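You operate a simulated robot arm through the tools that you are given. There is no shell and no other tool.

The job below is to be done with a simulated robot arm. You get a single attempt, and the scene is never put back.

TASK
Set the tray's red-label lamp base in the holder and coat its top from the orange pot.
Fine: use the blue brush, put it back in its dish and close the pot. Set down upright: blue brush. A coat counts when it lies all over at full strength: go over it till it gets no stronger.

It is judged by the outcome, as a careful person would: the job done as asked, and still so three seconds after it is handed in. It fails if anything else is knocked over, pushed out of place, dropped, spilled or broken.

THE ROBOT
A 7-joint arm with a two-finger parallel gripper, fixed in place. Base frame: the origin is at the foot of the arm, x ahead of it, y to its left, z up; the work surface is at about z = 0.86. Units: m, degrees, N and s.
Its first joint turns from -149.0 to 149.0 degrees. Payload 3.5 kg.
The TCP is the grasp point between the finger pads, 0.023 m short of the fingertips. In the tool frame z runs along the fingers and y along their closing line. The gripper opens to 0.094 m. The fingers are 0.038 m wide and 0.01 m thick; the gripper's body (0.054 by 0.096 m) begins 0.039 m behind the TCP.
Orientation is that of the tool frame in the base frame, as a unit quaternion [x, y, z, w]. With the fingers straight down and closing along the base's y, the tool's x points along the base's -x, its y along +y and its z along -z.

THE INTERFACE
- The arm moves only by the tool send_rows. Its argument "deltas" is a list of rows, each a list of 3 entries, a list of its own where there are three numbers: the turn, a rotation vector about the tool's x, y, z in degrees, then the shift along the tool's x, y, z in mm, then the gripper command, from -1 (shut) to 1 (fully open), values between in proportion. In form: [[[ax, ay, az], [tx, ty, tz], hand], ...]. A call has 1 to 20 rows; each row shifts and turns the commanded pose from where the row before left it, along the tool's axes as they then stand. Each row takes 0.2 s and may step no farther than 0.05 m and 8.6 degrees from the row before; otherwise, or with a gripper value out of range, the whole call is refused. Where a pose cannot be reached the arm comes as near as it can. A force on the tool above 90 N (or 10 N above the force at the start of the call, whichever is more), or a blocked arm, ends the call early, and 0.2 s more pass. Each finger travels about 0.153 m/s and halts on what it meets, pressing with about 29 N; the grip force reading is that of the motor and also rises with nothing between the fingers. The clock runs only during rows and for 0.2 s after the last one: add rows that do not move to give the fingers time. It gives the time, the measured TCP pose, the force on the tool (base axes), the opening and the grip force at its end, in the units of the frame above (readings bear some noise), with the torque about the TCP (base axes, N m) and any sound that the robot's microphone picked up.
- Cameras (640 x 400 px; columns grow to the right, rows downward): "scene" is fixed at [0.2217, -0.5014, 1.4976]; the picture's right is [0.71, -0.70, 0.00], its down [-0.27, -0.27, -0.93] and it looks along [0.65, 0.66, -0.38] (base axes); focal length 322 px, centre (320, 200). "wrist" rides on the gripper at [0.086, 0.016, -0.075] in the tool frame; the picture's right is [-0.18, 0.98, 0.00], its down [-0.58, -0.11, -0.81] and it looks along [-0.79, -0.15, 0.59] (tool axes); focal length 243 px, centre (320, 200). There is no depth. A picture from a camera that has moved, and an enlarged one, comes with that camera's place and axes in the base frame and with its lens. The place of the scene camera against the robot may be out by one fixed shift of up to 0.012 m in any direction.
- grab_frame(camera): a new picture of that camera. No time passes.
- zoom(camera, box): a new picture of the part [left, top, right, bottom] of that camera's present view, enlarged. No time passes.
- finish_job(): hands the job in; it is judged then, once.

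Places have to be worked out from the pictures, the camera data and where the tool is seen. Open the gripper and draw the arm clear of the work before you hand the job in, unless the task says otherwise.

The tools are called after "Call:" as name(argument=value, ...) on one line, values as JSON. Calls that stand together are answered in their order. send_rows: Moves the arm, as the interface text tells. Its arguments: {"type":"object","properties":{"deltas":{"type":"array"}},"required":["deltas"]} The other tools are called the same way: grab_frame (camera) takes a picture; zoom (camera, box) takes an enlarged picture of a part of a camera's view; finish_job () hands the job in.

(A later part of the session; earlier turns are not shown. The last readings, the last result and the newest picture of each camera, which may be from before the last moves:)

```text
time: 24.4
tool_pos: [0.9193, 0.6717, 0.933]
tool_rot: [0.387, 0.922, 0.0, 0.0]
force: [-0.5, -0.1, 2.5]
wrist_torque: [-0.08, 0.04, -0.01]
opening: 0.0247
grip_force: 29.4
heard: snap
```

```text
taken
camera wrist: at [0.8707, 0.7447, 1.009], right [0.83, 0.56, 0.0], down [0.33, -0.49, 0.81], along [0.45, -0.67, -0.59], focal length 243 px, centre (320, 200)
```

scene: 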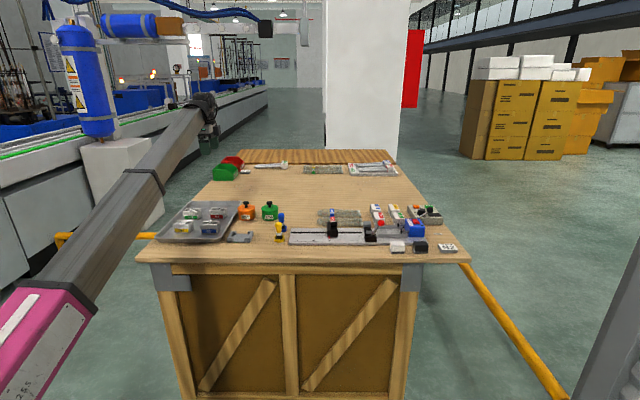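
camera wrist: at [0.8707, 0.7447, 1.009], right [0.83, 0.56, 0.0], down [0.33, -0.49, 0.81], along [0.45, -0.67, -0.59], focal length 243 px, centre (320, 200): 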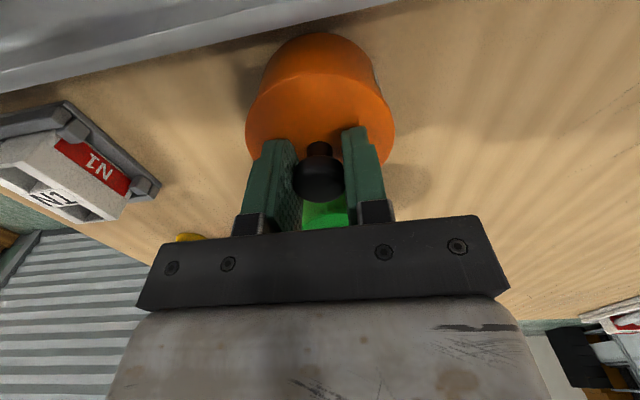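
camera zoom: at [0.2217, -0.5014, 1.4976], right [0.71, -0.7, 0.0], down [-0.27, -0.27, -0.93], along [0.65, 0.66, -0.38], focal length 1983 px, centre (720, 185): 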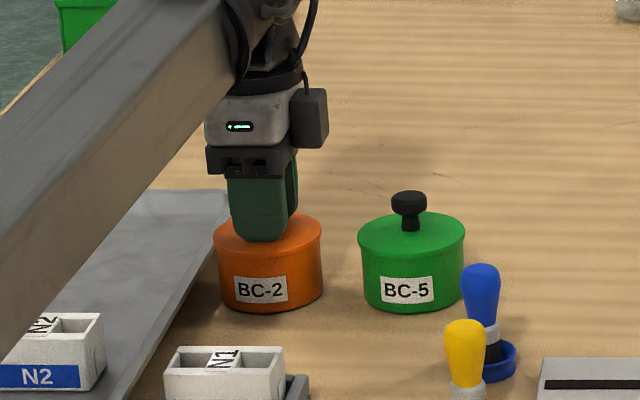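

The knob is held (24.7 mm) and a snap was heard, perhaps the lid's fit. I lift slowly a little and check whether the lid alone comes up.

Call:
send_rows(deltas=[[[0, 0, 0], [0, 0, -2], -1], [[0, 0, 0], [0, 0, -3], -1], [[0, 0, 0], [0, 0, -4], -1], [[0, 0, 0], [0, 0, -6], -1], [[0, 0, 0], [0, 0, 0], -1]])

Call:
zoom(camera="scene", box=[215, 170, 295, 235])

Call:
grab_frame(camera="wrist")

```text
time: 25.6
tool_pos: [0.9197, 0.672, 0.948]
tool_rot: [0.387, 0.922, 0.0, -0.001]
force: [-0.2, 0.5, -0.2]
wrist_torque: [-0.03, -0.04, 0.0]
opening: 0.0248
grip_force: 29.3
```

```text
6.15 times, centred on (255, 202) of scene
camera zoom: at [0.2217, -0.5014, 1.4976], right [0.71, -0.7, 0.0], down [-0.27, -0.27, -0.93], along [0.65, 0.66, -0.38], focal length 1983 px, centre (720, 185)
```

zoom: 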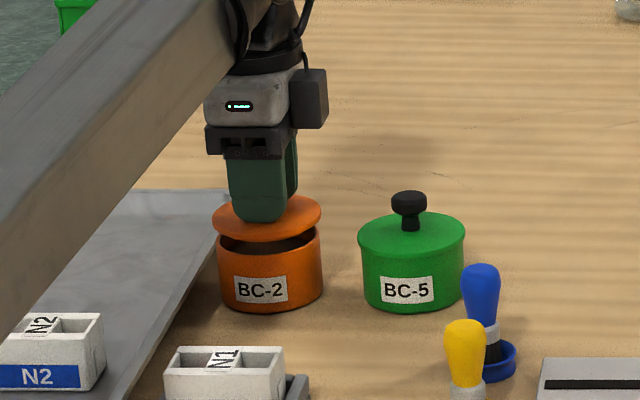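

```text
taken
camera wrist: at [0.8715, 0.7442, 1.0236], right [0.83, 0.56, 0.0], down [0.33, -0.49, 0.81], along [0.45, -0.67, -0.59], focal length 243 px, centre (320, 200)
```

wrist: 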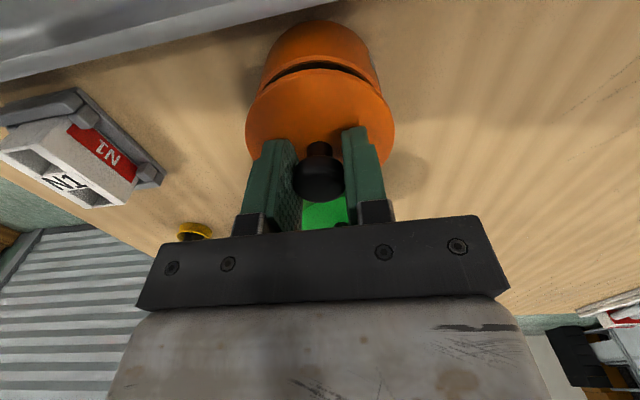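

The lid alone comes up and the pot stays. I lift it clear and carry it to the bare table between the pot and the holder, about (0.853, 0.592).

Call:
send_rows(deltas=[[[0, 0, 0], [0, 0, -15], -1], [[0, 0, 0], [0, 0, -25], -1], [[0, 0, 0], [0, 0, -10], -1], [[0, 0, 0], [-3, -25, 0], -1], [[0, 0, 0], [-3, -26, 0], -1], [[0, 0, 0], [-3, -26, 0], -1], [[0, 0, 0], [-2, -26, 0], -1], [[0, 0, 0], [0, 0, 0], -1], [[0, 0, 0], [0, 0, 0], -1]])

Call:
grab_frame(camera="wrist")

Call:
zoom(camera="scene", box=[210, 180, 300, 250])

```text
time: 27.6
tool_pos: [0.8535, 0.5918, 0.9987]
tool_rot: [0.387, 0.922, 0.0, 0.0]
force: [0.4, 0.1, -1.1]
wrist_torque: [-0.05, -0.04, 0.02]
opening: 0.0247
grip_force: 29.0
```

```text
taken
camera wrist: at [0.8052, 0.6645, 1.0735], right [0.83, 0.56, 0.0], down [0.33, -0.49, 0.81], along [0.45, -0.67, -0.59], focal length 243 px, centre (320, 200)
```

wrist: 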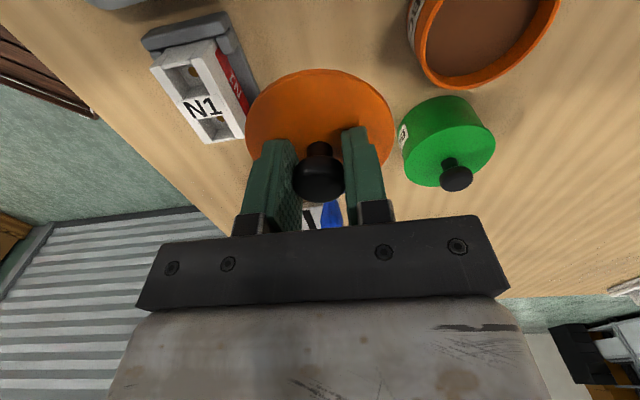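

```text
5.71 times, centred on (255, 215) of scene
camera zoom: at [0.2217, -0.5014, 1.4976], right [0.71, -0.7, 0.0], down [-0.27, -0.27, -0.93], along [0.65, 0.66, -0.38], focal length 1842 px, centre (691, 114)
```

zoom: 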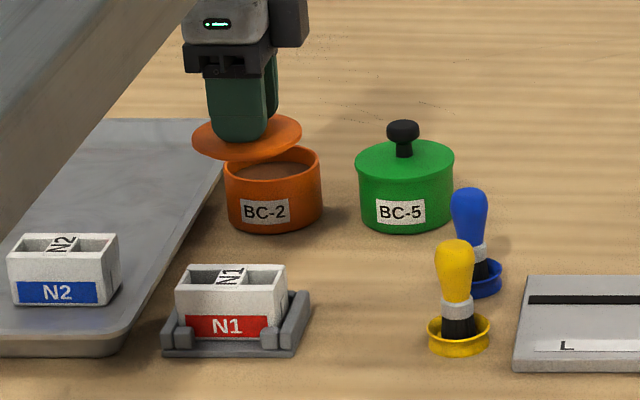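

The lid hangs level over the bare spot. I lower to z ≈ 0.906 first, then feel for the table.

Call:
send_rows(deltas=[[[0, 0, 0], [0, 0, 30], -1], [[0, 0, 0], [0, 0, 30], -1], [[0, 0, 0], [0, 0, 22], -1], [[0, 0, 0], [0, 0, 10], -1], [[0, 0, 0], [0, 0, 0], -1]])

Call:
zoom(camera="scene", box=[210, 180, 300, 250])

Call:
grab_frame(camera="wrist")

```text
time: 28.8
tool_pos: [0.8549, 0.5918, 0.9067]
tool_rot: [0.386, 0.922, 0.0, 0.0]
force: [-0.2, -0.1, -1.0]
wrist_torque: [0.0, -0.04, 0.0]
opening: 0.0248
grip_force: 28.9
```

```text
5.71 times, centred on (255, 215) of scene
camera zoom: at [0.2217, -0.5014, 1.4976], right [0.71, -0.7, 0.0], down [-0.27, -0.27, -0.93], along [0.65, 0.66, -0.38], focal length 1842 px, centre (691, 114)
```

zoom: 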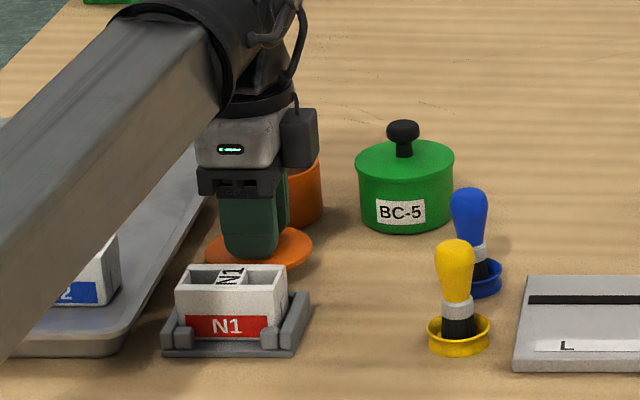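

```text
taken
camera wrist: at [0.8052, 0.6642, 0.9816], right [0.83, 0.56, 0.0], down [0.33, -0.49, 0.81], along [0.45, -0.67, -0.59], focal length 243 px, centre (320, 200)
```

wrist: 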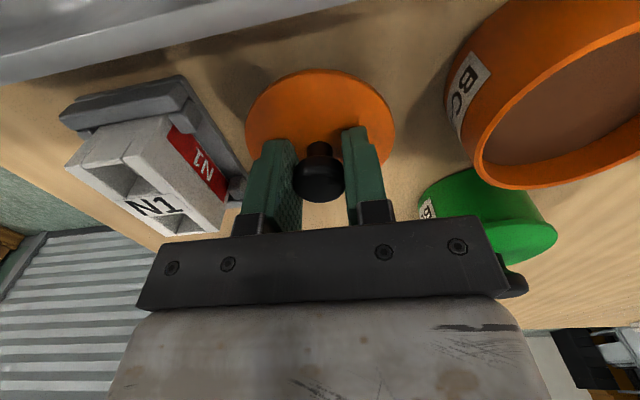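

Clear on all sides. I lower in 2 mm steps until the force shows contact.

Call:
send_rows(deltas=[[[0, 0, 0], [0, 0, 2], -1], [[0, 0, 0], [0, 0, 2], -1], [[0, 0, 0], [0, 0, 2], -1], [[0, 0, 0], [0, 0, 0], -1]])

```text
time: 29.8
tool_pos: [0.854, 0.5914, 0.9002]
tool_rot: [0.387, 0.922, 0.0, 0.0]
force: [0.2, 0.3, 0.5]
wrist_torque: [-0.02, -0.03, -0.03]
opening: 0.0248
grip_force: 28.9
```

No contact yet at z = 0.900; I keep going in small steps.

Call:
send_rows(deltas=[[[0, 0, 0], [0, 0, 1.5], -1], [[0, 0, 0], [0, 0, 1.5], -1], [[0, 0, 0], [0, 0, 1], -1], [[0, 0, 0], [0, 0, 0], -1]])

Call:
grab_frame(camera="wrist")

```text
time: 30.8
tool_pos: [0.8547, 0.5901, 0.8966]
tool_rot: [0.387, 0.922, 0.0, 0.0]
force: [-0.3, 0.7, 0.0]
wrist_torque: [-0.04, -0.02, -0.01]
opening: 0.0249
grip_force: 28.9
```

```text
taken
camera wrist: at [0.8051, 0.664, 0.9712], right [0.83, 0.56, 0.0], down [0.33, -0.49, 0.81], along [0.45, -0.67, -0.59], focal length 243 px, centre (320, 200)
```

wrist: 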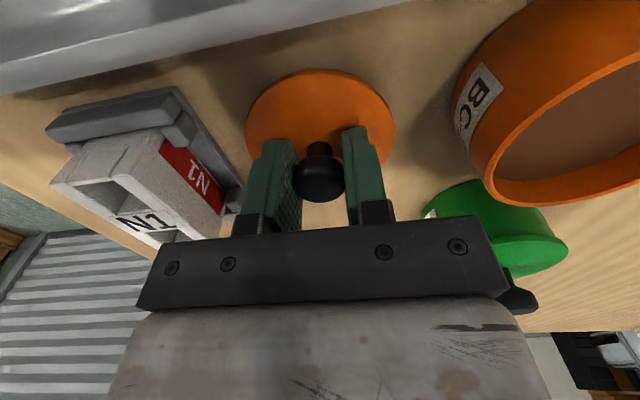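

Still no load at z = 0.8966. I continue in 1 mm steps.

Call:
send_rows(deltas=[[[0, 0, 0], [0, 0, 1], -1], [[0, 0, 0], [0, 0, 1], -1], [[0, 0, 0], [0, 0, 1], -1], [[0, 0, 0], [0, 0, 0], -1]])

```text
time: 31.8
tool_pos: [0.8544, 0.5918, 0.8936]
tool_rot: [0.387, 0.922, 0.0, 0.0]
force: [0.1, 0.2, -0.7]
wrist_torque: [-0.02, -0.01, 0.02]
opening: 0.0246
grip_force: 29.2
```

No contact yet at 0.8936; I go on in 1 mm steps.

Call:
send_rows(deltas=[[[0, 0, 0], [0, 0, 1], -1], [[0, 0, 0], [0, 0, 1], -1], [[0, 0, 0], [0, 0, 1], -1], [[0, 0, 0], [0, 0, 0], -1]])

Call:
zoom(camera="scene", box=[225, 200, 275, 240])

Call:
zoom(camera="wrist", box=[230, 50, 410, 200])

```text
time: 32.8
tool_pos: [0.855, 0.5911, 0.8935]
tool_rot: [0.387, 0.922, 0.001, 0.001]
force: [-0.5, 1.8, 34.2]
wrist_torque: [0.13, 0.0, 0.02]
opening: 0.0248
grip_force: 29.1
```

```text
10.00 times, centred on (250, 220) of scene
camera zoom: at [0.2217, -0.5014, 1.4976], right [0.71, -0.7, 0.0], down [-0.27, -0.27, -0.93], along [0.65, 0.66, -0.38], focal length 3223 px, centre (1020, 0)
```

zoom: 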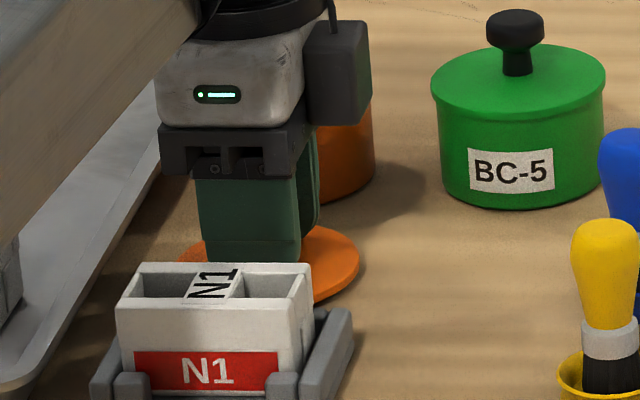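

```text
2.67 times, centred on (320, 125) of wrist
camera zoom: at [0.8054, 0.664, 0.9675], right [0.83, 0.56, 0.0], down [0.33, -0.49, 0.81], along [0.45, -0.67, -0.59], focal length 647 px, centre (320, 400)
```

zoom: 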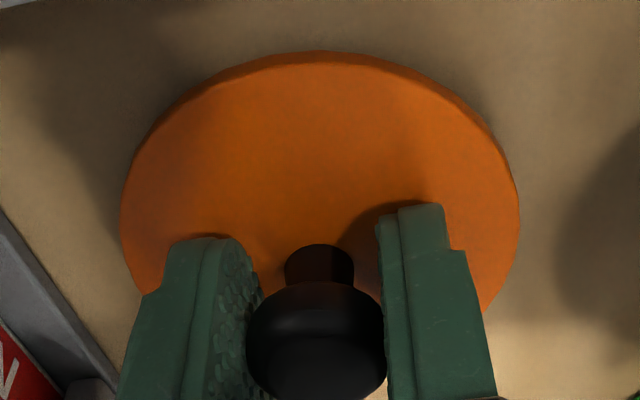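

Contact at z = 0.8935 with 34 N: the lid is on the table. I relax, open to about 50 mm and rise.

Call:
send_rows(deltas=[[[0, 0, 0], [0, 0, -2.5], -1], [[0, 0, 0], [0, 0, 0], 0.1], [[0, 0, 0], [0, 0, 0], 0.1], [[0, 0, 0], [0, 0, 0], 0.1], [[0, 0, 0], [0, 0, -20], 0.1], [[0, 0, 0], [0, 0, -40], 0.1], [[0, 0, 0], [0, 0, -40], 0.1], [[0, 0, 0], [0, 0, -40], 0.1], [[0, 0, 0], [0, 0, 0], 0.1], [[0, 0, 0], [0, 0, 0], 0.1]])

Call:
zoom(camera="scene", box=[220, 190, 300, 250])

Call:
grab_frame(camera="wrist")

```text
time: 35.0
tool_pos: [0.8536, 0.5922, 1.0317]
tool_rot: [0.386, 0.923, 0.0, -0.001]
force: [-0.4, -0.1, -0.2]
wrist_torque: [-0.02, 0.03, 0.01]
opening: 0.0518
grip_force: 0.0
```

```text
6.67 times, centred on (260, 220) of scene
camera zoom: at [0.2217, -0.5014, 1.4976], right [0.71, -0.7, 0.0], down [-0.27, -0.27, -0.93], along [0.65, 0.66, -0.38], focal length 2148 px, centre (720, 67)
```

zoom: 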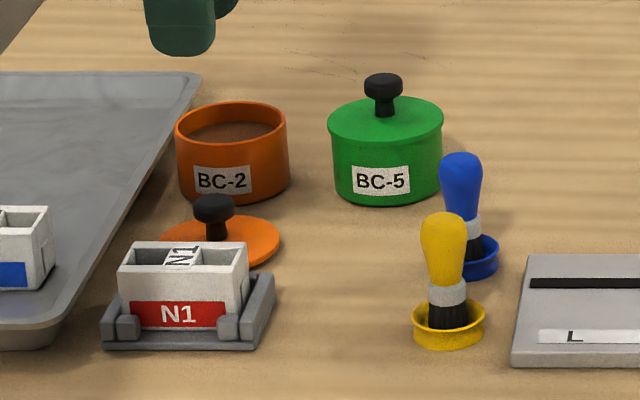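

```text
taken
camera wrist: at [0.8055, 0.6644, 1.1069], right [0.83, 0.56, 0.0], down [0.33, -0.49, 0.81], along [0.45, -0.67, -0.59], focal length 243 px, centre (320, 200)
```

wrist: 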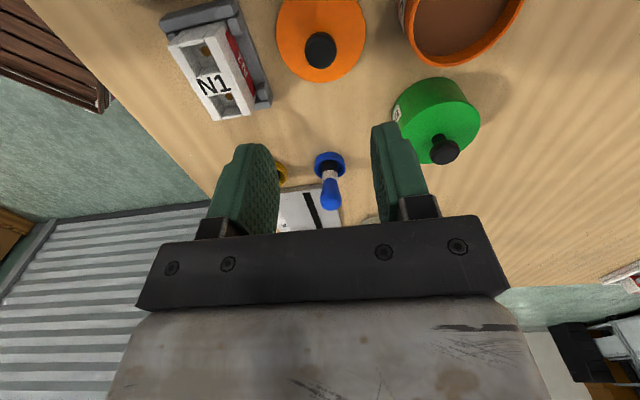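

The lid rests flat with the pot open and everything else in place. I judge the blue brush's dish at about (0.952, 0.468) and move above it at z ≈ 1.05.

Call:
send_rows(deltas=[[[0, 0, 0], [-32, -3, -5], 0.3], [[0, 0, 0], [-32, -3, -5], 0.3], [[0, 0, 0], [-32, -3, -5], 0.3], [[0, 0, 0], [-32, -4, -5], 0.3], [[0, 0, 0], [-30, -3, 0], 0.3], [[0, 0, 0], [0, 0, 0], 0.3], [[0, 0, 0], [0, 0, 0], 0.3]])

Call:
grab_frame(camera="wrist")

Call:
zoom(camera="wrist", box=[240, 0, 400, 100])

Call:
zoom(camera="scene", box=[245, 195, 305, 245])

```text
time: 36.6
tool_pos: [0.9542, 0.4685, 1.0531]
tool_rot: [0.386, 0.922, 0.0, 0.0]
force: [0.3, 1.1, -0.2]
wrist_torque: [-0.01, 0.01, 0.0]
opening: 0.0611
grip_force: 0.0
```

```text
taken
camera wrist: at [0.9057, 0.5405, 1.1267], right [0.83, 0.56, 0.0], down [0.33, -0.49, 0.81], along [0.45, -0.67, -0.59], focal length 243 px, centre (320, 200)
```

wrist: 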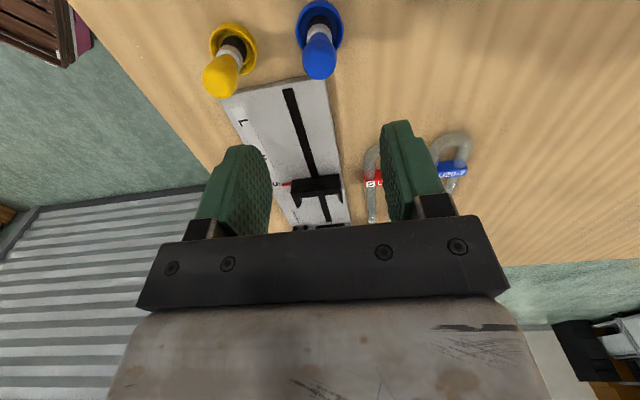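

```text
4.00 times, centred on (320, 50) of wrist
camera zoom: at [0.9057, 0.5405, 1.1267], right [0.83, 0.56, 0.0], down [0.33, -0.49, 0.81], along [0.45, -0.67, -0.59], focal length 970 px, centre (320, 800)
```

zoom: 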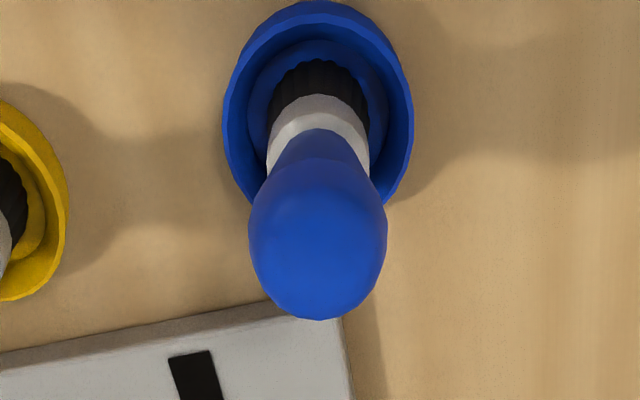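

```text
8.00 times, centred on (275, 220) of scene
camera zoom: at [0.2217, -0.5014, 1.4976], right [0.71, -0.7, 0.0], down [-0.27, -0.27, -0.93], along [0.65, 0.66, -0.38], focal length 2578 px, centre (680, 40)
```

zoom: 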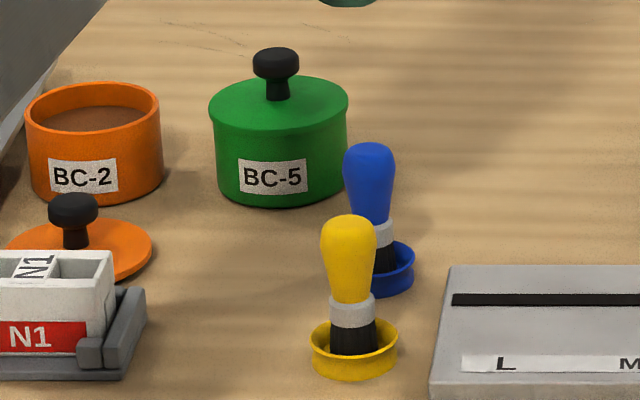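

The handle's bulb lies on the tool axis within a millimetre, widest near z = 0.928, and the yellow brush is 82 mm away, clear of the fingers. I descend and grip.

Call:
send_rows(deltas=[[[0, 0, 0], [0.5, 0, 40], 0.3], [[0, 0, 0], [0, 0, 40], 0.3], [[0, 0, 0], [0, 0, 30], 0.3], [[0, 0, 0], [0, 0, 18], 0.3], [[0, 0, 0], [0, 0, 0], 0.3]])

Call:
grab_frame(camera="wrist")

Call:
zoom(camera="scene", box=[245, 195, 305, 245])

```text
time: 37.8
tool_pos: [0.9543, 0.4677, 0.9232]
tool_rot: [0.387, 0.922, 0.0, 0.0]
force: [0.7, 0.8, 0.0]
wrist_torque: [-0.02, -0.01, -0.01]
opening: 0.0608
grip_force: 0.1
```

```text
taken
camera wrist: at [0.9045, 0.5412, 0.9982], right [0.83, 0.56, 0.0], down [0.33, -0.49, 0.81], along [0.45, -0.67, -0.59], focal length 243 px, centre (320, 200)
```

wrist: 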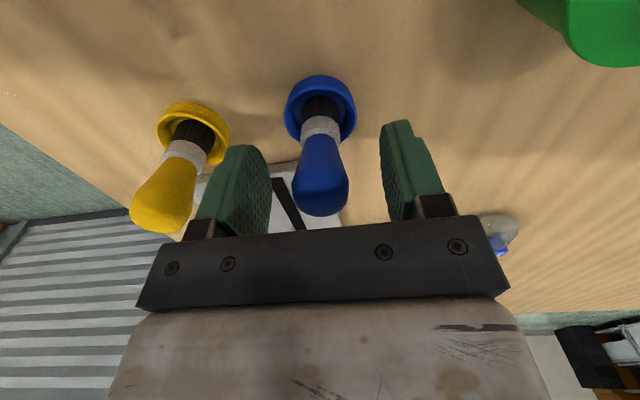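

```text
8.00 times, centred on (275, 220) of scene
camera zoom: at [0.2217, -0.5014, 1.4976], right [0.71, -0.7, 0.0], down [-0.27, -0.27, -0.93], along [0.65, 0.66, -0.38], focal length 2578 px, centre (680, 40)
```

zoom: 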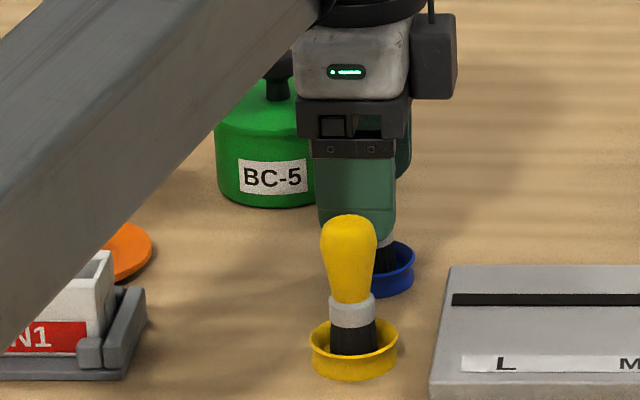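

The brush axis lines up with the tool axis and stands upright. I close the fingers gently in place.

Call:
send_rows(deltas=[[[0, 0, 0], [0, 0, 0], -1], [[0, 0, 0], [0, 0, 0], -1], [[0, 0, 0], [0, 0, 0], -1]])

Call:
grab_frame(camera="wrist")

```text
time: 38.6
tool_pos: [0.9538, 0.4673, 0.9241]
tool_rot: [0.387, 0.922, 0.0, 0.0]
force: [0.1, -0.4, -0.1]
wrist_torque: [0.02, 0.02, 0.02]
opening: 0.0261
grip_force: 29.0
```

```text
taken
camera wrist: at [0.9045, 0.5412, 0.9983], right [0.83, 0.56, 0.0], down [0.33, -0.49, 0.81], along [0.45, -0.67, -0.59], focal length 243 px, centre (320, 200)
```

wrist: 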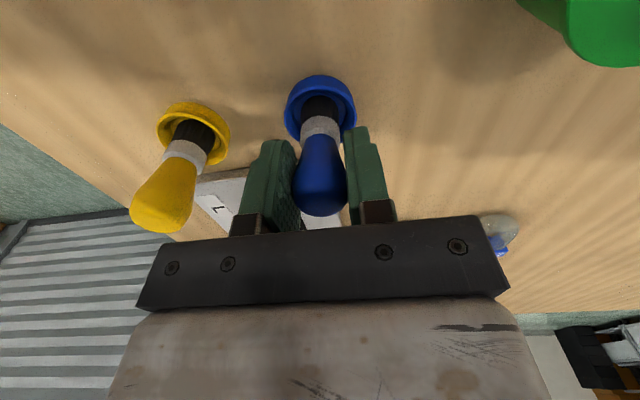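

The handle is held at 26 mm. I note the dish pose (0.954, 0.4675, 0.924) for the return and lift the brush straight up slowly.

Call:
send_rows(deltas=[[[0, 0, 0], [0, 0, -4], -1], [[0, 0, 0], [0, 0, -8], -1], [[0, 0, 0], [0, 0, -20], -1], [[0, 0, 0], [0, 0, -30], -1], [[0, 0, 0], [0, 0, -35], -1], [[0, 0, 0], [0, 0, 0], -1]])

Call:
grab_frame(camera="wrist")

Call:
zoom(camera="scene", box=[220, 180, 310, 245])

```text
time: 40.0
tool_pos: [0.9523, 0.468, 1.0221]
tool_rot: [0.387, 0.922, 0.0, -0.001]
force: [-1.0, -0.5, -0.1]
wrist_torque: [-0.01, 0.03, 0.04]
opening: 0.0262
grip_force: 29.3
```

```text
taken
camera wrist: at [0.9043, 0.5408, 1.0961], right [0.83, 0.56, 0.0], down [0.33, -0.49, 0.81], along [0.45, -0.67, -0.59], focal length 243 px, centre (320, 200)
```

wrist: 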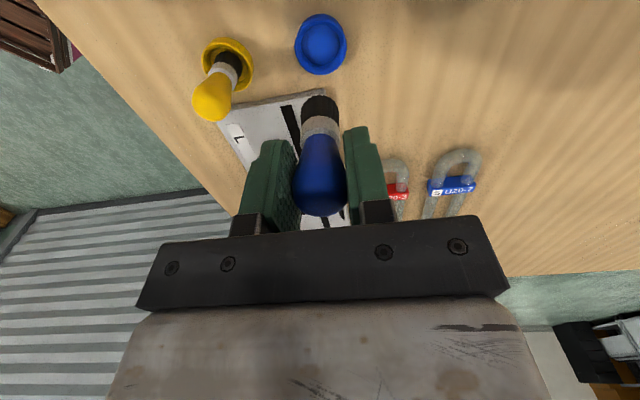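

```text
6.15 times, centred on (265, 212) of scene
camera zoom: at [0.2217, -0.5014, 1.4976], right [0.71, -0.7, 0.0], down [-0.27, -0.27, -0.93], along [0.65, 0.66, -0.38], focal length 1983 px, centre (658, 123)
```

zoom: 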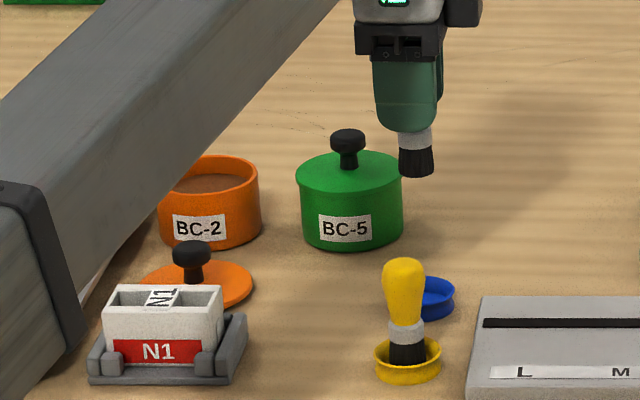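

The brush came out upright and the dish stayed. I take an enlarged view of the dish and bristle for the return position.

Call:
zoom(camera="wrist", box=[260, 0, 380, 130])

```text
3.08 times, centred on (320, 65) of wrist
camera zoom: at [0.9043, 0.5408, 1.0961], right [0.83, 0.56, 0.0], down [0.33, -0.49, 0.81], along [0.45, -0.67, -0.59], focal length 746 px, centre (320, 615)
```

zoom: 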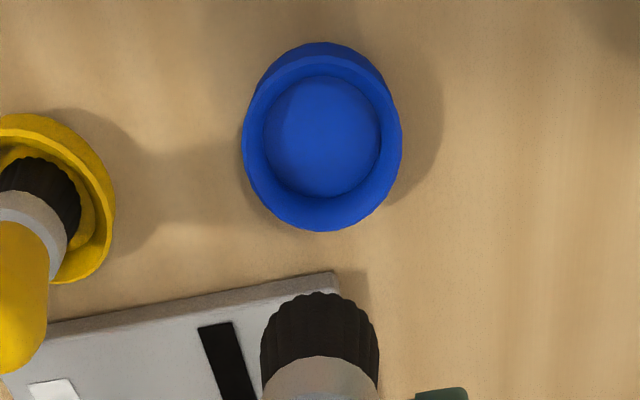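

The dish centre agrees with my noted pose, and the bristle tip hangs about 58 mm below the TCP. I carry the brush over the open orange pot.

Call:
send_rows(deltas=[[[0, 0, 0], [0, 0, -20], -1], [[0, 0, 0], [28, 20, 0], -1], [[0, 0, 0], [28, 20, 0], -1], [[0, 0, 0], [28, 20, 0], -1], [[0, 0, 0], [28, 20, 0], -1], [[0, 0, 0], [28, 20, 0], -1], [[0, 0, 0], [28.4, 19.3, 0], -1], [[0, 0, 0], [0, 0, 0], -1], [[0, 0, 0], [0, 0, 0], -1]])

Call:
grab_frame(camera="wrist")

Call:
zoom(camera="wrist", box=[240, 0, 400, 130])

Call:
zoom(camera="scene", box=[210, 170, 300, 235])

```text
time: 42.0
tool_pos: [0.9205, 0.6717, 1.0445]
tool_rot: [0.386, 0.922, 0.001, 0.0]
force: [0.7, -0.7, -0.3]
wrist_torque: [0.0, 0.0, 0.0]
opening: 0.0264
grip_force: 29.5
```

```text
taken
camera wrist: at [0.8713, 0.7447, 1.1184], right [0.83, 0.56, 0.0], down [0.33, -0.49, 0.81], along [0.45, -0.67, -0.59], focal length 243 px, centre (320, 200)
```

wrist: 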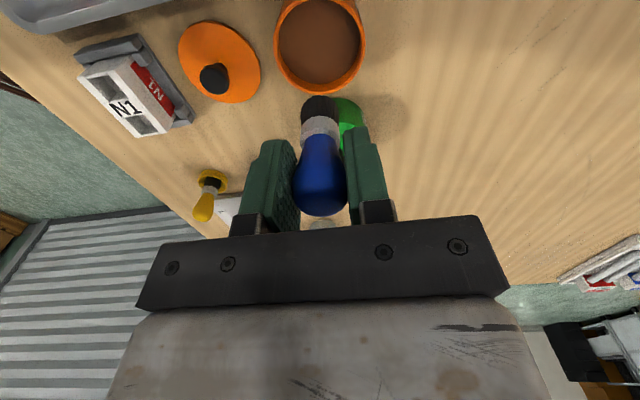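

```text
3.08 times, centred on (320, 65) of wrist
camera zoom: at [0.8713, 0.7447, 1.1184], right [0.83, 0.56, 0.0], down [0.33, -0.49, 0.81], along [0.45, -0.67, -0.59], focal length 746 px, centre (320, 615)
```

zoom: 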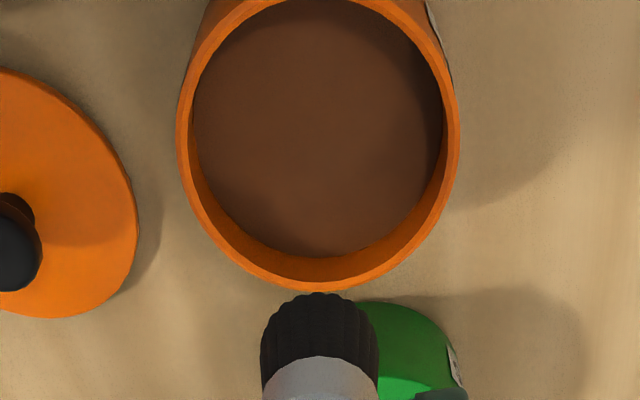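

```text
6.15 times, centred on (255, 202) of scene
camera zoom: at [0.2217, -0.5014, 1.4976], right [0.71, -0.7, 0.0], down [-0.27, -0.27, -0.93], along [0.65, 0.66, -0.38], focal length 1983 px, centre (720, 185)
```

zoom: 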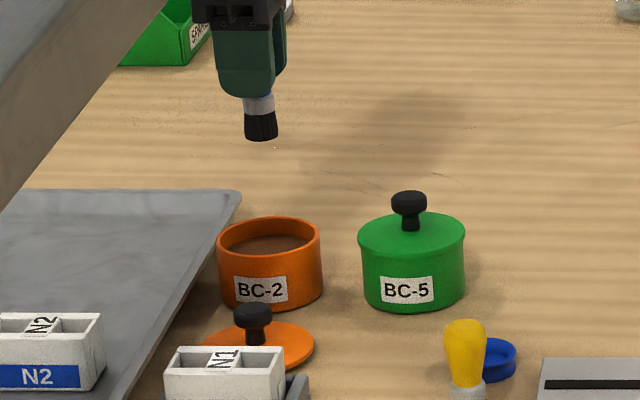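

The pot's centre is about 2 mm right of the tool; the liquid surface is near z = 0.888. I lower the brush so the bristles dip about 12 mm, hold, and lift slowly.

Call:
send_rows(deltas=[[[0, 0, 0], [-2, 0, 30], -1], [[0, 0, 0], [0, 0, 30], -1], [[0, 0, 0], [0, 0, 25], -1], [[0, 0, 0], [0, 0, 15], -1], [[0, 0, 0], [0, 0, 10], -1], [[0, 0, 0], [0, 0, 0], -1], [[0, 0, 0], [0, 0, 0], -1], [[0, 0, 0], [0, 0, 0], -1], [[0, 0, 0], [0, 0, 0], -1]])

Call:
grab_frame(camera="wrist")

Call:
zoom(camera="scene", box=[210, 170, 300, 235])

```text
time: 44.0
tool_pos: [0.9225, 0.6697, 0.9338]
tool_rot: [0.386, 0.922, 0.001, -0.001]
force: [-0.5, 0.1, 26.7]
wrist_torque: [-0.04, -0.02, 0.03]
opening: 0.0259
grip_force: 29.2
```

```text
taken
camera wrist: at [0.8727, 0.7424, 1.0083], right [0.83, 0.56, 0.0], down [0.33, -0.49, 0.81], along [0.45, -0.67, -0.59], focal length 243 px, centre (320, 200)
```

wrist: 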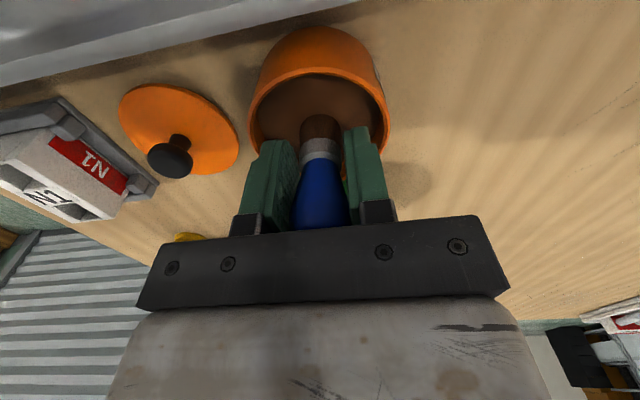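

```text
6.15 times, centred on (255, 202) of scene
camera zoom: at [0.2217, -0.5014, 1.4976], right [0.71, -0.7, 0.0], down [-0.27, -0.27, -0.93], along [0.65, 0.66, -0.38], focal length 1983 px, centre (720, 185)
```

zoom: 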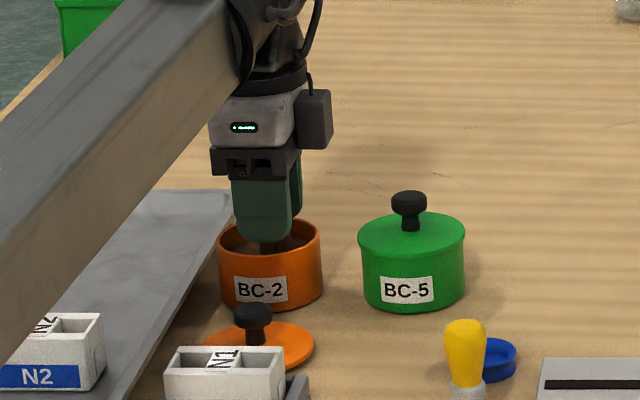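

The bristles took up paint, but 27 N shows they met the pot's bottom and the handle may have slid up a little in the grip. I lift slowly and measure the brush again.

Call:
send_rows(deltas=[[[0, 0, 0], [0, 0, -3], -1], [[0, 0, 0], [0, 0, -5], -1], [[0, 0, 0], [0, 0, -10], -1], [[0, 0, 0], [0, 0, -15], -1], [[0, 0, 0], [0, 0, -25], -1], [[0, 0, 0], [0, 0, -25], -1], [[0, 0, 0], [0, 0, 0], -1], [[0, 0, 0], [0, 0, 0], -1], [[0, 0, 0], [0, 0, 0], -1]])

Call:
zoom(camera="wrist", box=[220, 0, 420, 230])

Call:
zoom(camera="scene", box=[210, 160, 300, 235])

```text
time: 46.0
tool_pos: [0.9209, 0.6695, 1.0152]
tool_rot: [0.386, 0.922, 0.0, 0.0]
force: [-0.6, -1.1, -1.0]
wrist_torque: [0.02, 0.0, 0.03]
opening: 0.0262
grip_force: 29.1
```

```text
1.74 times, centred on (320, 115) of wrist
camera zoom: at [0.8726, 0.7428, 1.0902], right [0.83, 0.56, 0.0], down [0.33, -0.49, 0.81], along [0.45, -0.67, -0.59], focal length 422 px, centre (320, 348)
```

zoom: 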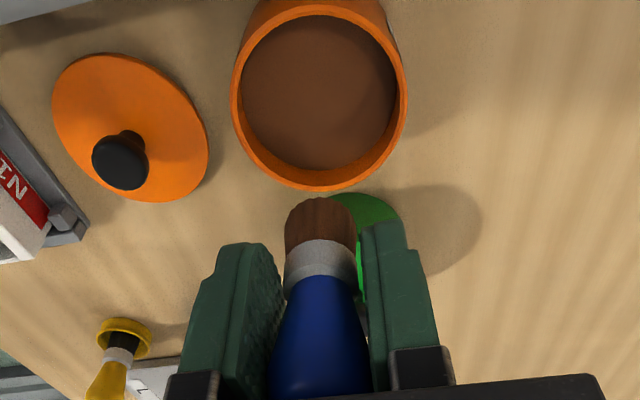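

```text
5.33 times, centred on (255, 198) of scene
camera zoom: at [0.2217, -0.5014, 1.4976], right [0.71, -0.7, 0.0], down [-0.27, -0.27, -0.93], along [0.65, 0.66, -0.38], focal length 1719 px, centre (667, 213)
```

zoom: 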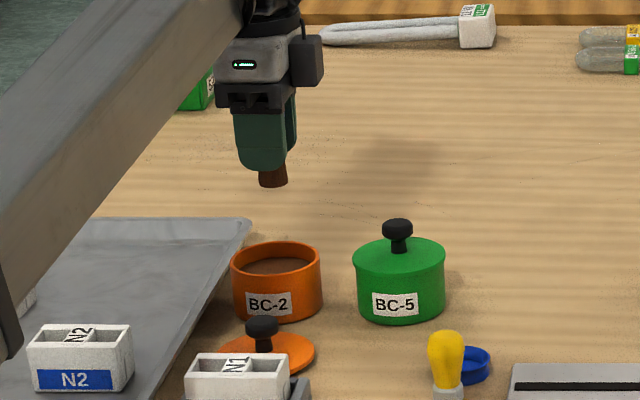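

The brush slid up about 19 mm in the grip, so its tip is now about 38 mm below the TCP; it is still upright and loaded. I carry it over the holder, centre near (0.792, 0.5235), at a height with the tip about 25 mm above the block.

Call:
send_rows(deltas=[[[0, 0, 0], [-2, -32, 0], -1], [[0, 0, 0], [-2, -32, 0], -1], [[0, 0, 0], [-2, -32, 0], -1], [[0, 0, 0], [-2, -32, 0], -1], [[0, 0, 0], [-3, -33, 0], -1], [[0, 0, 0], [-2.8, -33.4, 0], -1], [[0, 0, 0], [0, 0, 20], -1], [[0, 0, 0], [0, 0, 27], -1], [[0, 0, 0], [0, 0, 0], -1], [[0, 0, 0], [0, 0, 0], -1]])

Call:
grab_frame(camera="wrist")

Call:
zoom(camera="scene", box=[210, 195, 270, 245])

```text
time: 48.2
tool_pos: [0.7956, 0.5253, 0.9691]
tool_rot: [0.387, 0.922, -0.001, 0.0]
force: [-0.5, -0.2, 0.2]
wrist_torque: [-0.01, -0.02, 0.01]
opening: 0.0261
grip_force: 28.9
```

```text
taken
camera wrist: at [0.7456, 0.5983, 1.0432], right [0.83, 0.56, 0.0], down [0.33, -0.49, 0.81], along [0.45, -0.67, -0.59], focal length 243 px, centre (320, 200)
```

wrist: 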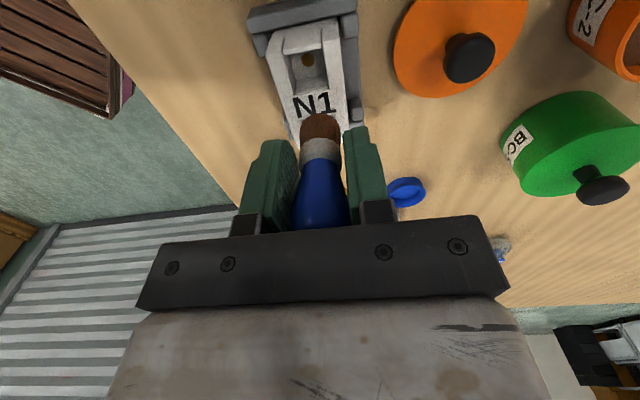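

```text
8.00 times, centred on (240, 220) of scene
camera zoom: at [0.2217, -0.5014, 1.4976], right [0.71, -0.7, 0.0], down [-0.27, -0.27, -0.93], along [0.65, 0.66, -0.38], focal length 2578 px, centre (960, 40)
```

zoom: 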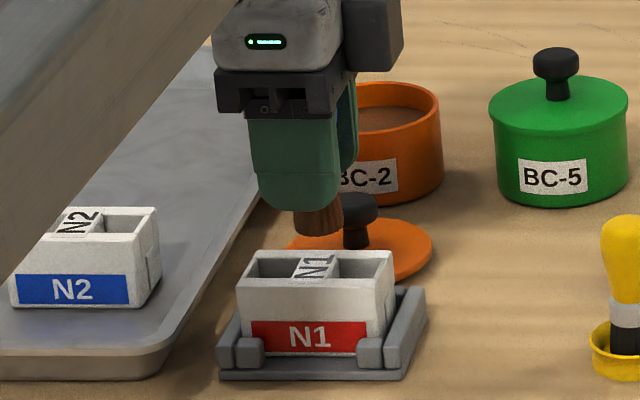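

The brush tip hangs above the block. I enlarge to locate the block's top in the tool frame before touching down.

Call:
zoom(camera="wrist", box=[240, 0, 390, 150])

```text
2.67 times, centred on (315, 75) of wrist
camera zoom: at [0.7456, 0.5983, 1.0432], right [0.83, 0.56, 0.0], down [0.33, -0.49, 0.81], along [0.45, -0.67, -0.59], focal length 647 px, centre (333, 533)
```

zoom: 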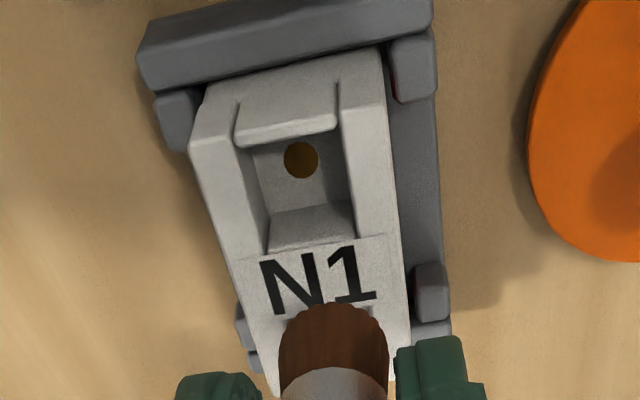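

The block's top spans about x −33…+35 mm and y −23…+16 mm in the tool frame, so I shift 3.4 mm back to its centre and come down to just above contact.

Call:
send_rows(deltas=[[[0, 0, 0], [0.5, -3.4, 10], -1], [[0, 0, 0], [0, 0, 10], -1], [[0, 0, 0], [0, 0, 3], -1], [[0, 0, 0], [0, 0, 0], -1]])

Call:
zoom(camera="scene", box=[224, 210, 264, 240])

```text
time: 49.2
tool_pos: [0.791, 0.5211, 0.9458]
tool_rot: [0.387, 0.922, 0.0, 0.0]
force: [2.9, 1.6, 27.1]
wrist_torque: [-0.06, -0.03, -0.01]
opening: 0.0261
grip_force: 28.8
```

```text
13.33 times, centred on (244, 225) of scene
camera zoom: at [0.2217, -0.5014, 1.4976], right [0.71, -0.7, 0.0], down [-0.27, -0.27, -0.93], along [0.65, 0.66, -0.38], focal length 4297 px, centre (1333, -133)
```

zoom: 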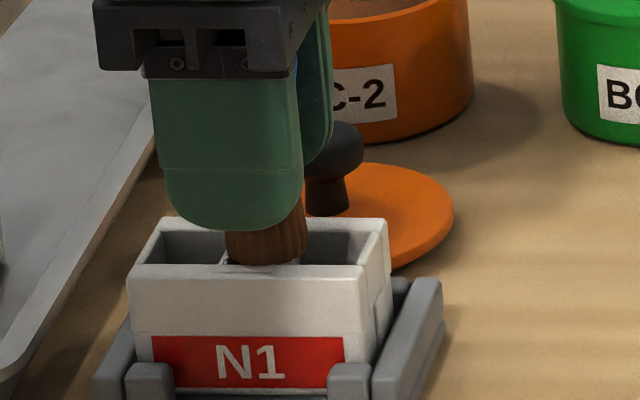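

Contact came a little early, at TCP z ≈ 0.946 with 27 N. I ease up by 1.7 mm to a light press and check the force.

Call:
send_rows(deltas=[[[0, 0, 0], [0, 0, -1.7], -1], [[0, 0, 0], [0, 0, 0], -1]])

Call:
zoom(camera="wrist", box=[220, 20, 420, 230])

```text
time: 49.8
tool_pos: [0.7893, 0.5209, 0.9458]
tool_rot: [0.386, 0.922, 0.0, 0.0]
force: [0.5, 1.8, 5.8]
wrist_torque: [0.04, -0.01, 0.05]
opening: 0.026
grip_force: 29.0
```

```text
1.90 times, centred on (320, 125) of wrist
camera zoom: at [0.7411, 0.5937, 1.021], right [0.83, 0.56, 0.0], down [0.33, -0.49, 0.81], along [0.45, -0.67, -0.59], focal length 462 px, centre (320, 343)
```

zoom: 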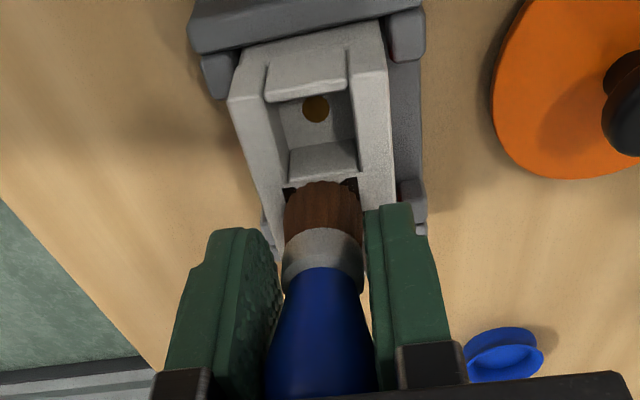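

A light 6 N press now, and the tool is about 3 mm short of the block's mid-line. I brush one loop: both long rims, both ends and across the label.

Call:
send_rows(deltas=[[[0, 0, 0], [0, -7, 0], -1], [[0, 0, 0], [-10, 0, 0], -1], [[0, 0, 0], [-10, 0, 0], -1], [[0, 0, 0], [-9, 0, 0], -1], [[0, 0, 0], [0, 10, 0], -1], [[0, 0, 0], [0, 10, 0], -1], [[0, 0, 0], [9.7, 0, 0], -1], [[0, 0, 0], [9.7, 0, 0], -1], [[0, 0, 0], [9.6, 0, 0], -1], [[0, 0, 0], [9.7, 0, 0], -1], [[0, 0, 0], [9.7, 0, 0], -1], [[0, 0, 0], [9.6, 0, 0], -1], [[0, 0, 0], [0, -10, 0], -1], [[0, 0, 0], [0, -10, 0], -1], [[0, 0, 0], [-10, 0, 0], -1], [[0, 0, 0], [-10, 0, 0], -1], [[0, 0, 0], [-9, 0, 0], -1], [[0, 0, 0], [0, 10, 0], -1], [[0, 0, 0], [0, 10, 0], -1]])

Call:
zoom(camera="scene", box=[224, 210, 264, 240])

Call:
zoom(camera="wrist", box=[220, 20, 420, 230])

```text
time: 53.8
tool_pos: [0.7984, 0.5312, 0.9467]
tool_rot: [0.386, 0.923, 0.0, 0.0]
force: [1.2, 0.0, 1.0]
wrist_torque: [0.01, 0.0, -0.02]
opening: 0.0262
grip_force: 28.5
```

```text
13.33 times, centred on (244, 225) of scene
camera zoom: at [0.2217, -0.5014, 1.4976], right [0.71, -0.7, 0.0], down [-0.27, -0.27, -0.93], along [0.65, 0.66, -0.38], focal length 4297 px, centre (1333, -133)
```

zoom: 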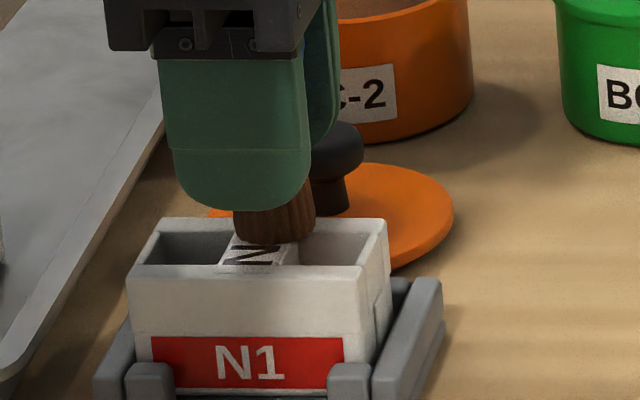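

```text
1.90 times, centred on (320, 125) of wrist
camera zoom: at [0.75, 0.6038, 1.0211], right [0.83, 0.56, 0.0], down [0.33, -0.49, 0.81], along [0.45, -0.67, -0.59], focal length 462 px, centre (320, 343)
```

zoom: 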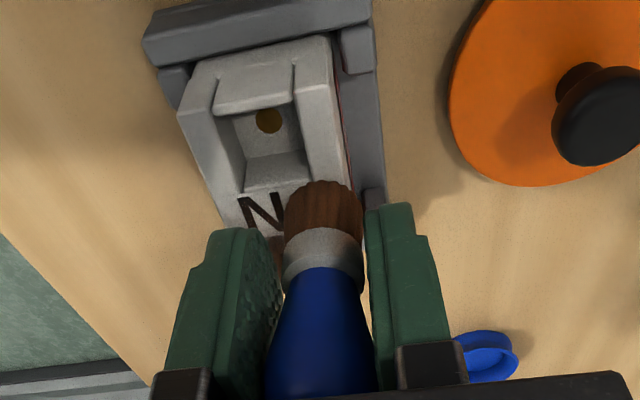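

No clear colour shows yet. I raise the brush a little and move aside to see the top plainly.

Call:
send_rows(deltas=[[[0, 0, 0], [0, 0, -15], -1], [[0, 0, 0], [0, 30, -15], -1], [[0, 0, 0], [0, 30, 0], -1], [[0, 0, 0], [0, 0, 0], -1]])

Call:
zoom(camera="scene", box=[224, 210, 264, 240])

Call:
zoom(camera="wrist", box=[110, 0, 330, 180])

```text
time: 54.8
tool_pos: [0.843, 0.5737, 0.9786]
tool_rot: [0.387, 0.922, 0.0, 0.0]
force: [-0.3, 0.0, -0.9]
wrist_torque: [0.01, -0.04, 0.01]
opening: 0.0259
grip_force: 29.1
```

```text
13.33 times, centred on (244, 225) of scene
camera zoom: at [0.2217, -0.5014, 1.4976], right [0.71, -0.7, 0.0], down [-0.27, -0.27, -0.93], along [0.65, 0.66, -0.38], focal length 4297 px, centre (1333, -133)
```

zoom: 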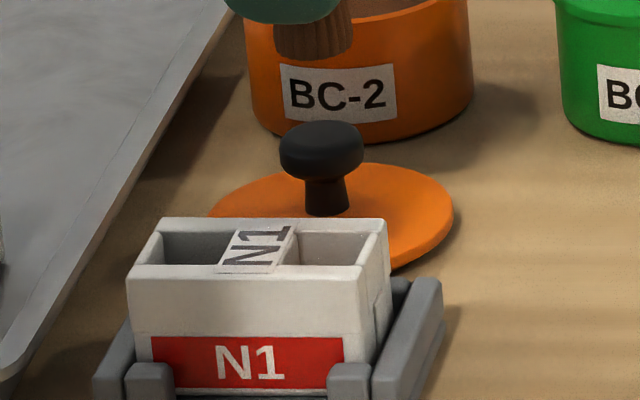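

```text
2.22 times, centred on (220, 90) of wrist
camera zoom: at [0.7933, 0.6459, 1.0532], right [0.83, 0.56, 0.0], down [0.33, -0.49, 0.81], along [0.45, -0.67, -0.59], focal length 539 px, centre (542, 444)
```

zoom: 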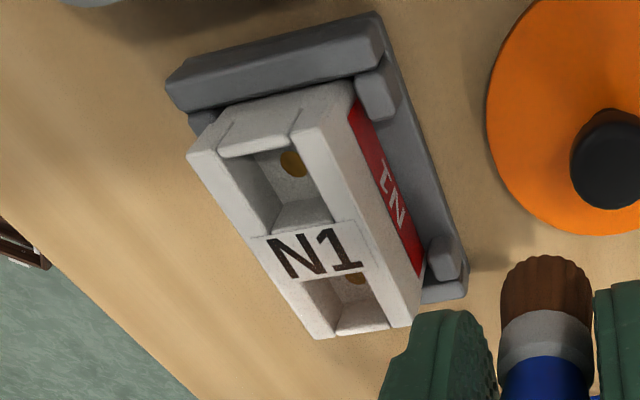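

I enlarge the block's top to see if any coat has been laid.

Call:
zoom(camera="wrist", box=[170, 40, 270, 160])

Call:
zoom(camera="scene", box=[230, 222, 252, 238])

```text
3.33 times, centred on (220, 100) of wrist
camera zoom: at [0.7933, 0.6459, 1.0532], right [0.83, 0.56, 0.0], down [0.33, -0.49, 0.81], along [0.45, -0.67, -0.59], focal length 809 px, centre (653, 533)
```

zoom: 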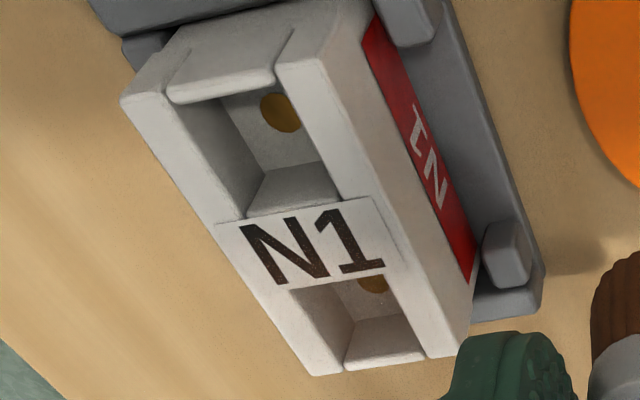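

```text
16.00 times, centred on (241, 230) of scene
camera zoom: at [0.2217, -0.5014, 1.4976], right [0.71, -0.7, 0.0], down [-0.27, -0.27, -0.93], along [0.65, 0.66, -0.38], focal length 5156 px, centre (1584, -280)
```

zoom: 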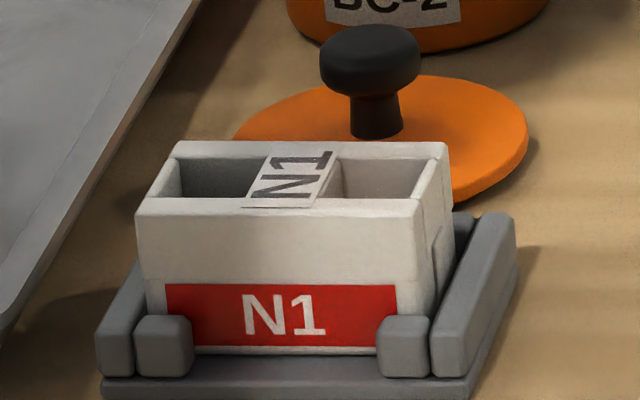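

The letters have taken a faint brown tint, so the coat builds slowly and the press was too light at the end. I go back and brush the loop again with a slightly firmer press.

Call:
send_rows(deltas=[[[0, 0, 0], [0, -30, 0], -1], [[0, 0, 0], [0, -30, 15], -1], [[0, 0, 0], [0, 0, 13], -1], [[0, 0, 0], [0, 0, 2.8], -1], [[0, 0, 0], [0, 0, 0], -1]])

Call:
zoom(camera="scene", box=[224, 210, 264, 240])

```text
time: 56.0
tool_pos: [0.8, 0.5311, 0.9463]
tool_rot: [0.387, 0.922, 0.0, 0.0]
force: [0.3, -1.2, 0.1]
wrist_torque: [-0.03, 0.03, -0.03]
opening: 0.026
grip_force: 29.2
```

```text
13.33 times, centred on (244, 225) of scene
camera zoom: at [0.2217, -0.5014, 1.4976], right [0.71, -0.7, 0.0], down [-0.27, -0.27, -0.93], along [0.65, 0.66, -0.38], focal length 4297 px, centre (1333, -133)
```

zoom: 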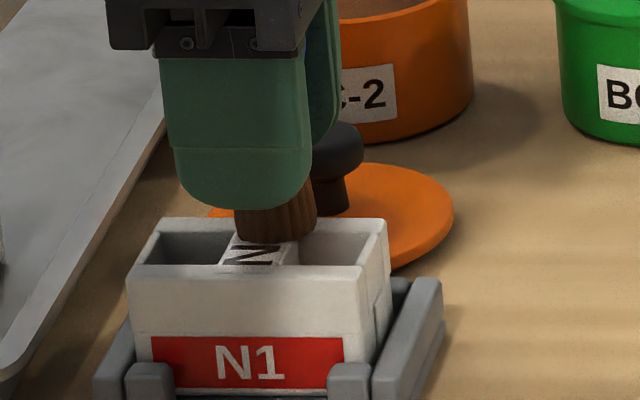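

No contact here at z = 0.9463. I step down by 0.7 mm until a light press shows.

Call:
send_rows(deltas=[[[0, 0, 0], [0, 0, 0.8], -1], [[0, 0, 0], [0, 0, 0.7], -1], [[0, 0, 0], [0, 0, 0], -1]])

```text
time: 56.8
tool_pos: [0.7992, 0.5308, 0.9465]
tool_rot: [0.387, 0.922, 0.0, 0.0]
force: [3.9, 1.2, 24.7]
wrist_torque: [-0.11, -0.1, 0.02]
opening: 0.0259
grip_force: 29.2
```

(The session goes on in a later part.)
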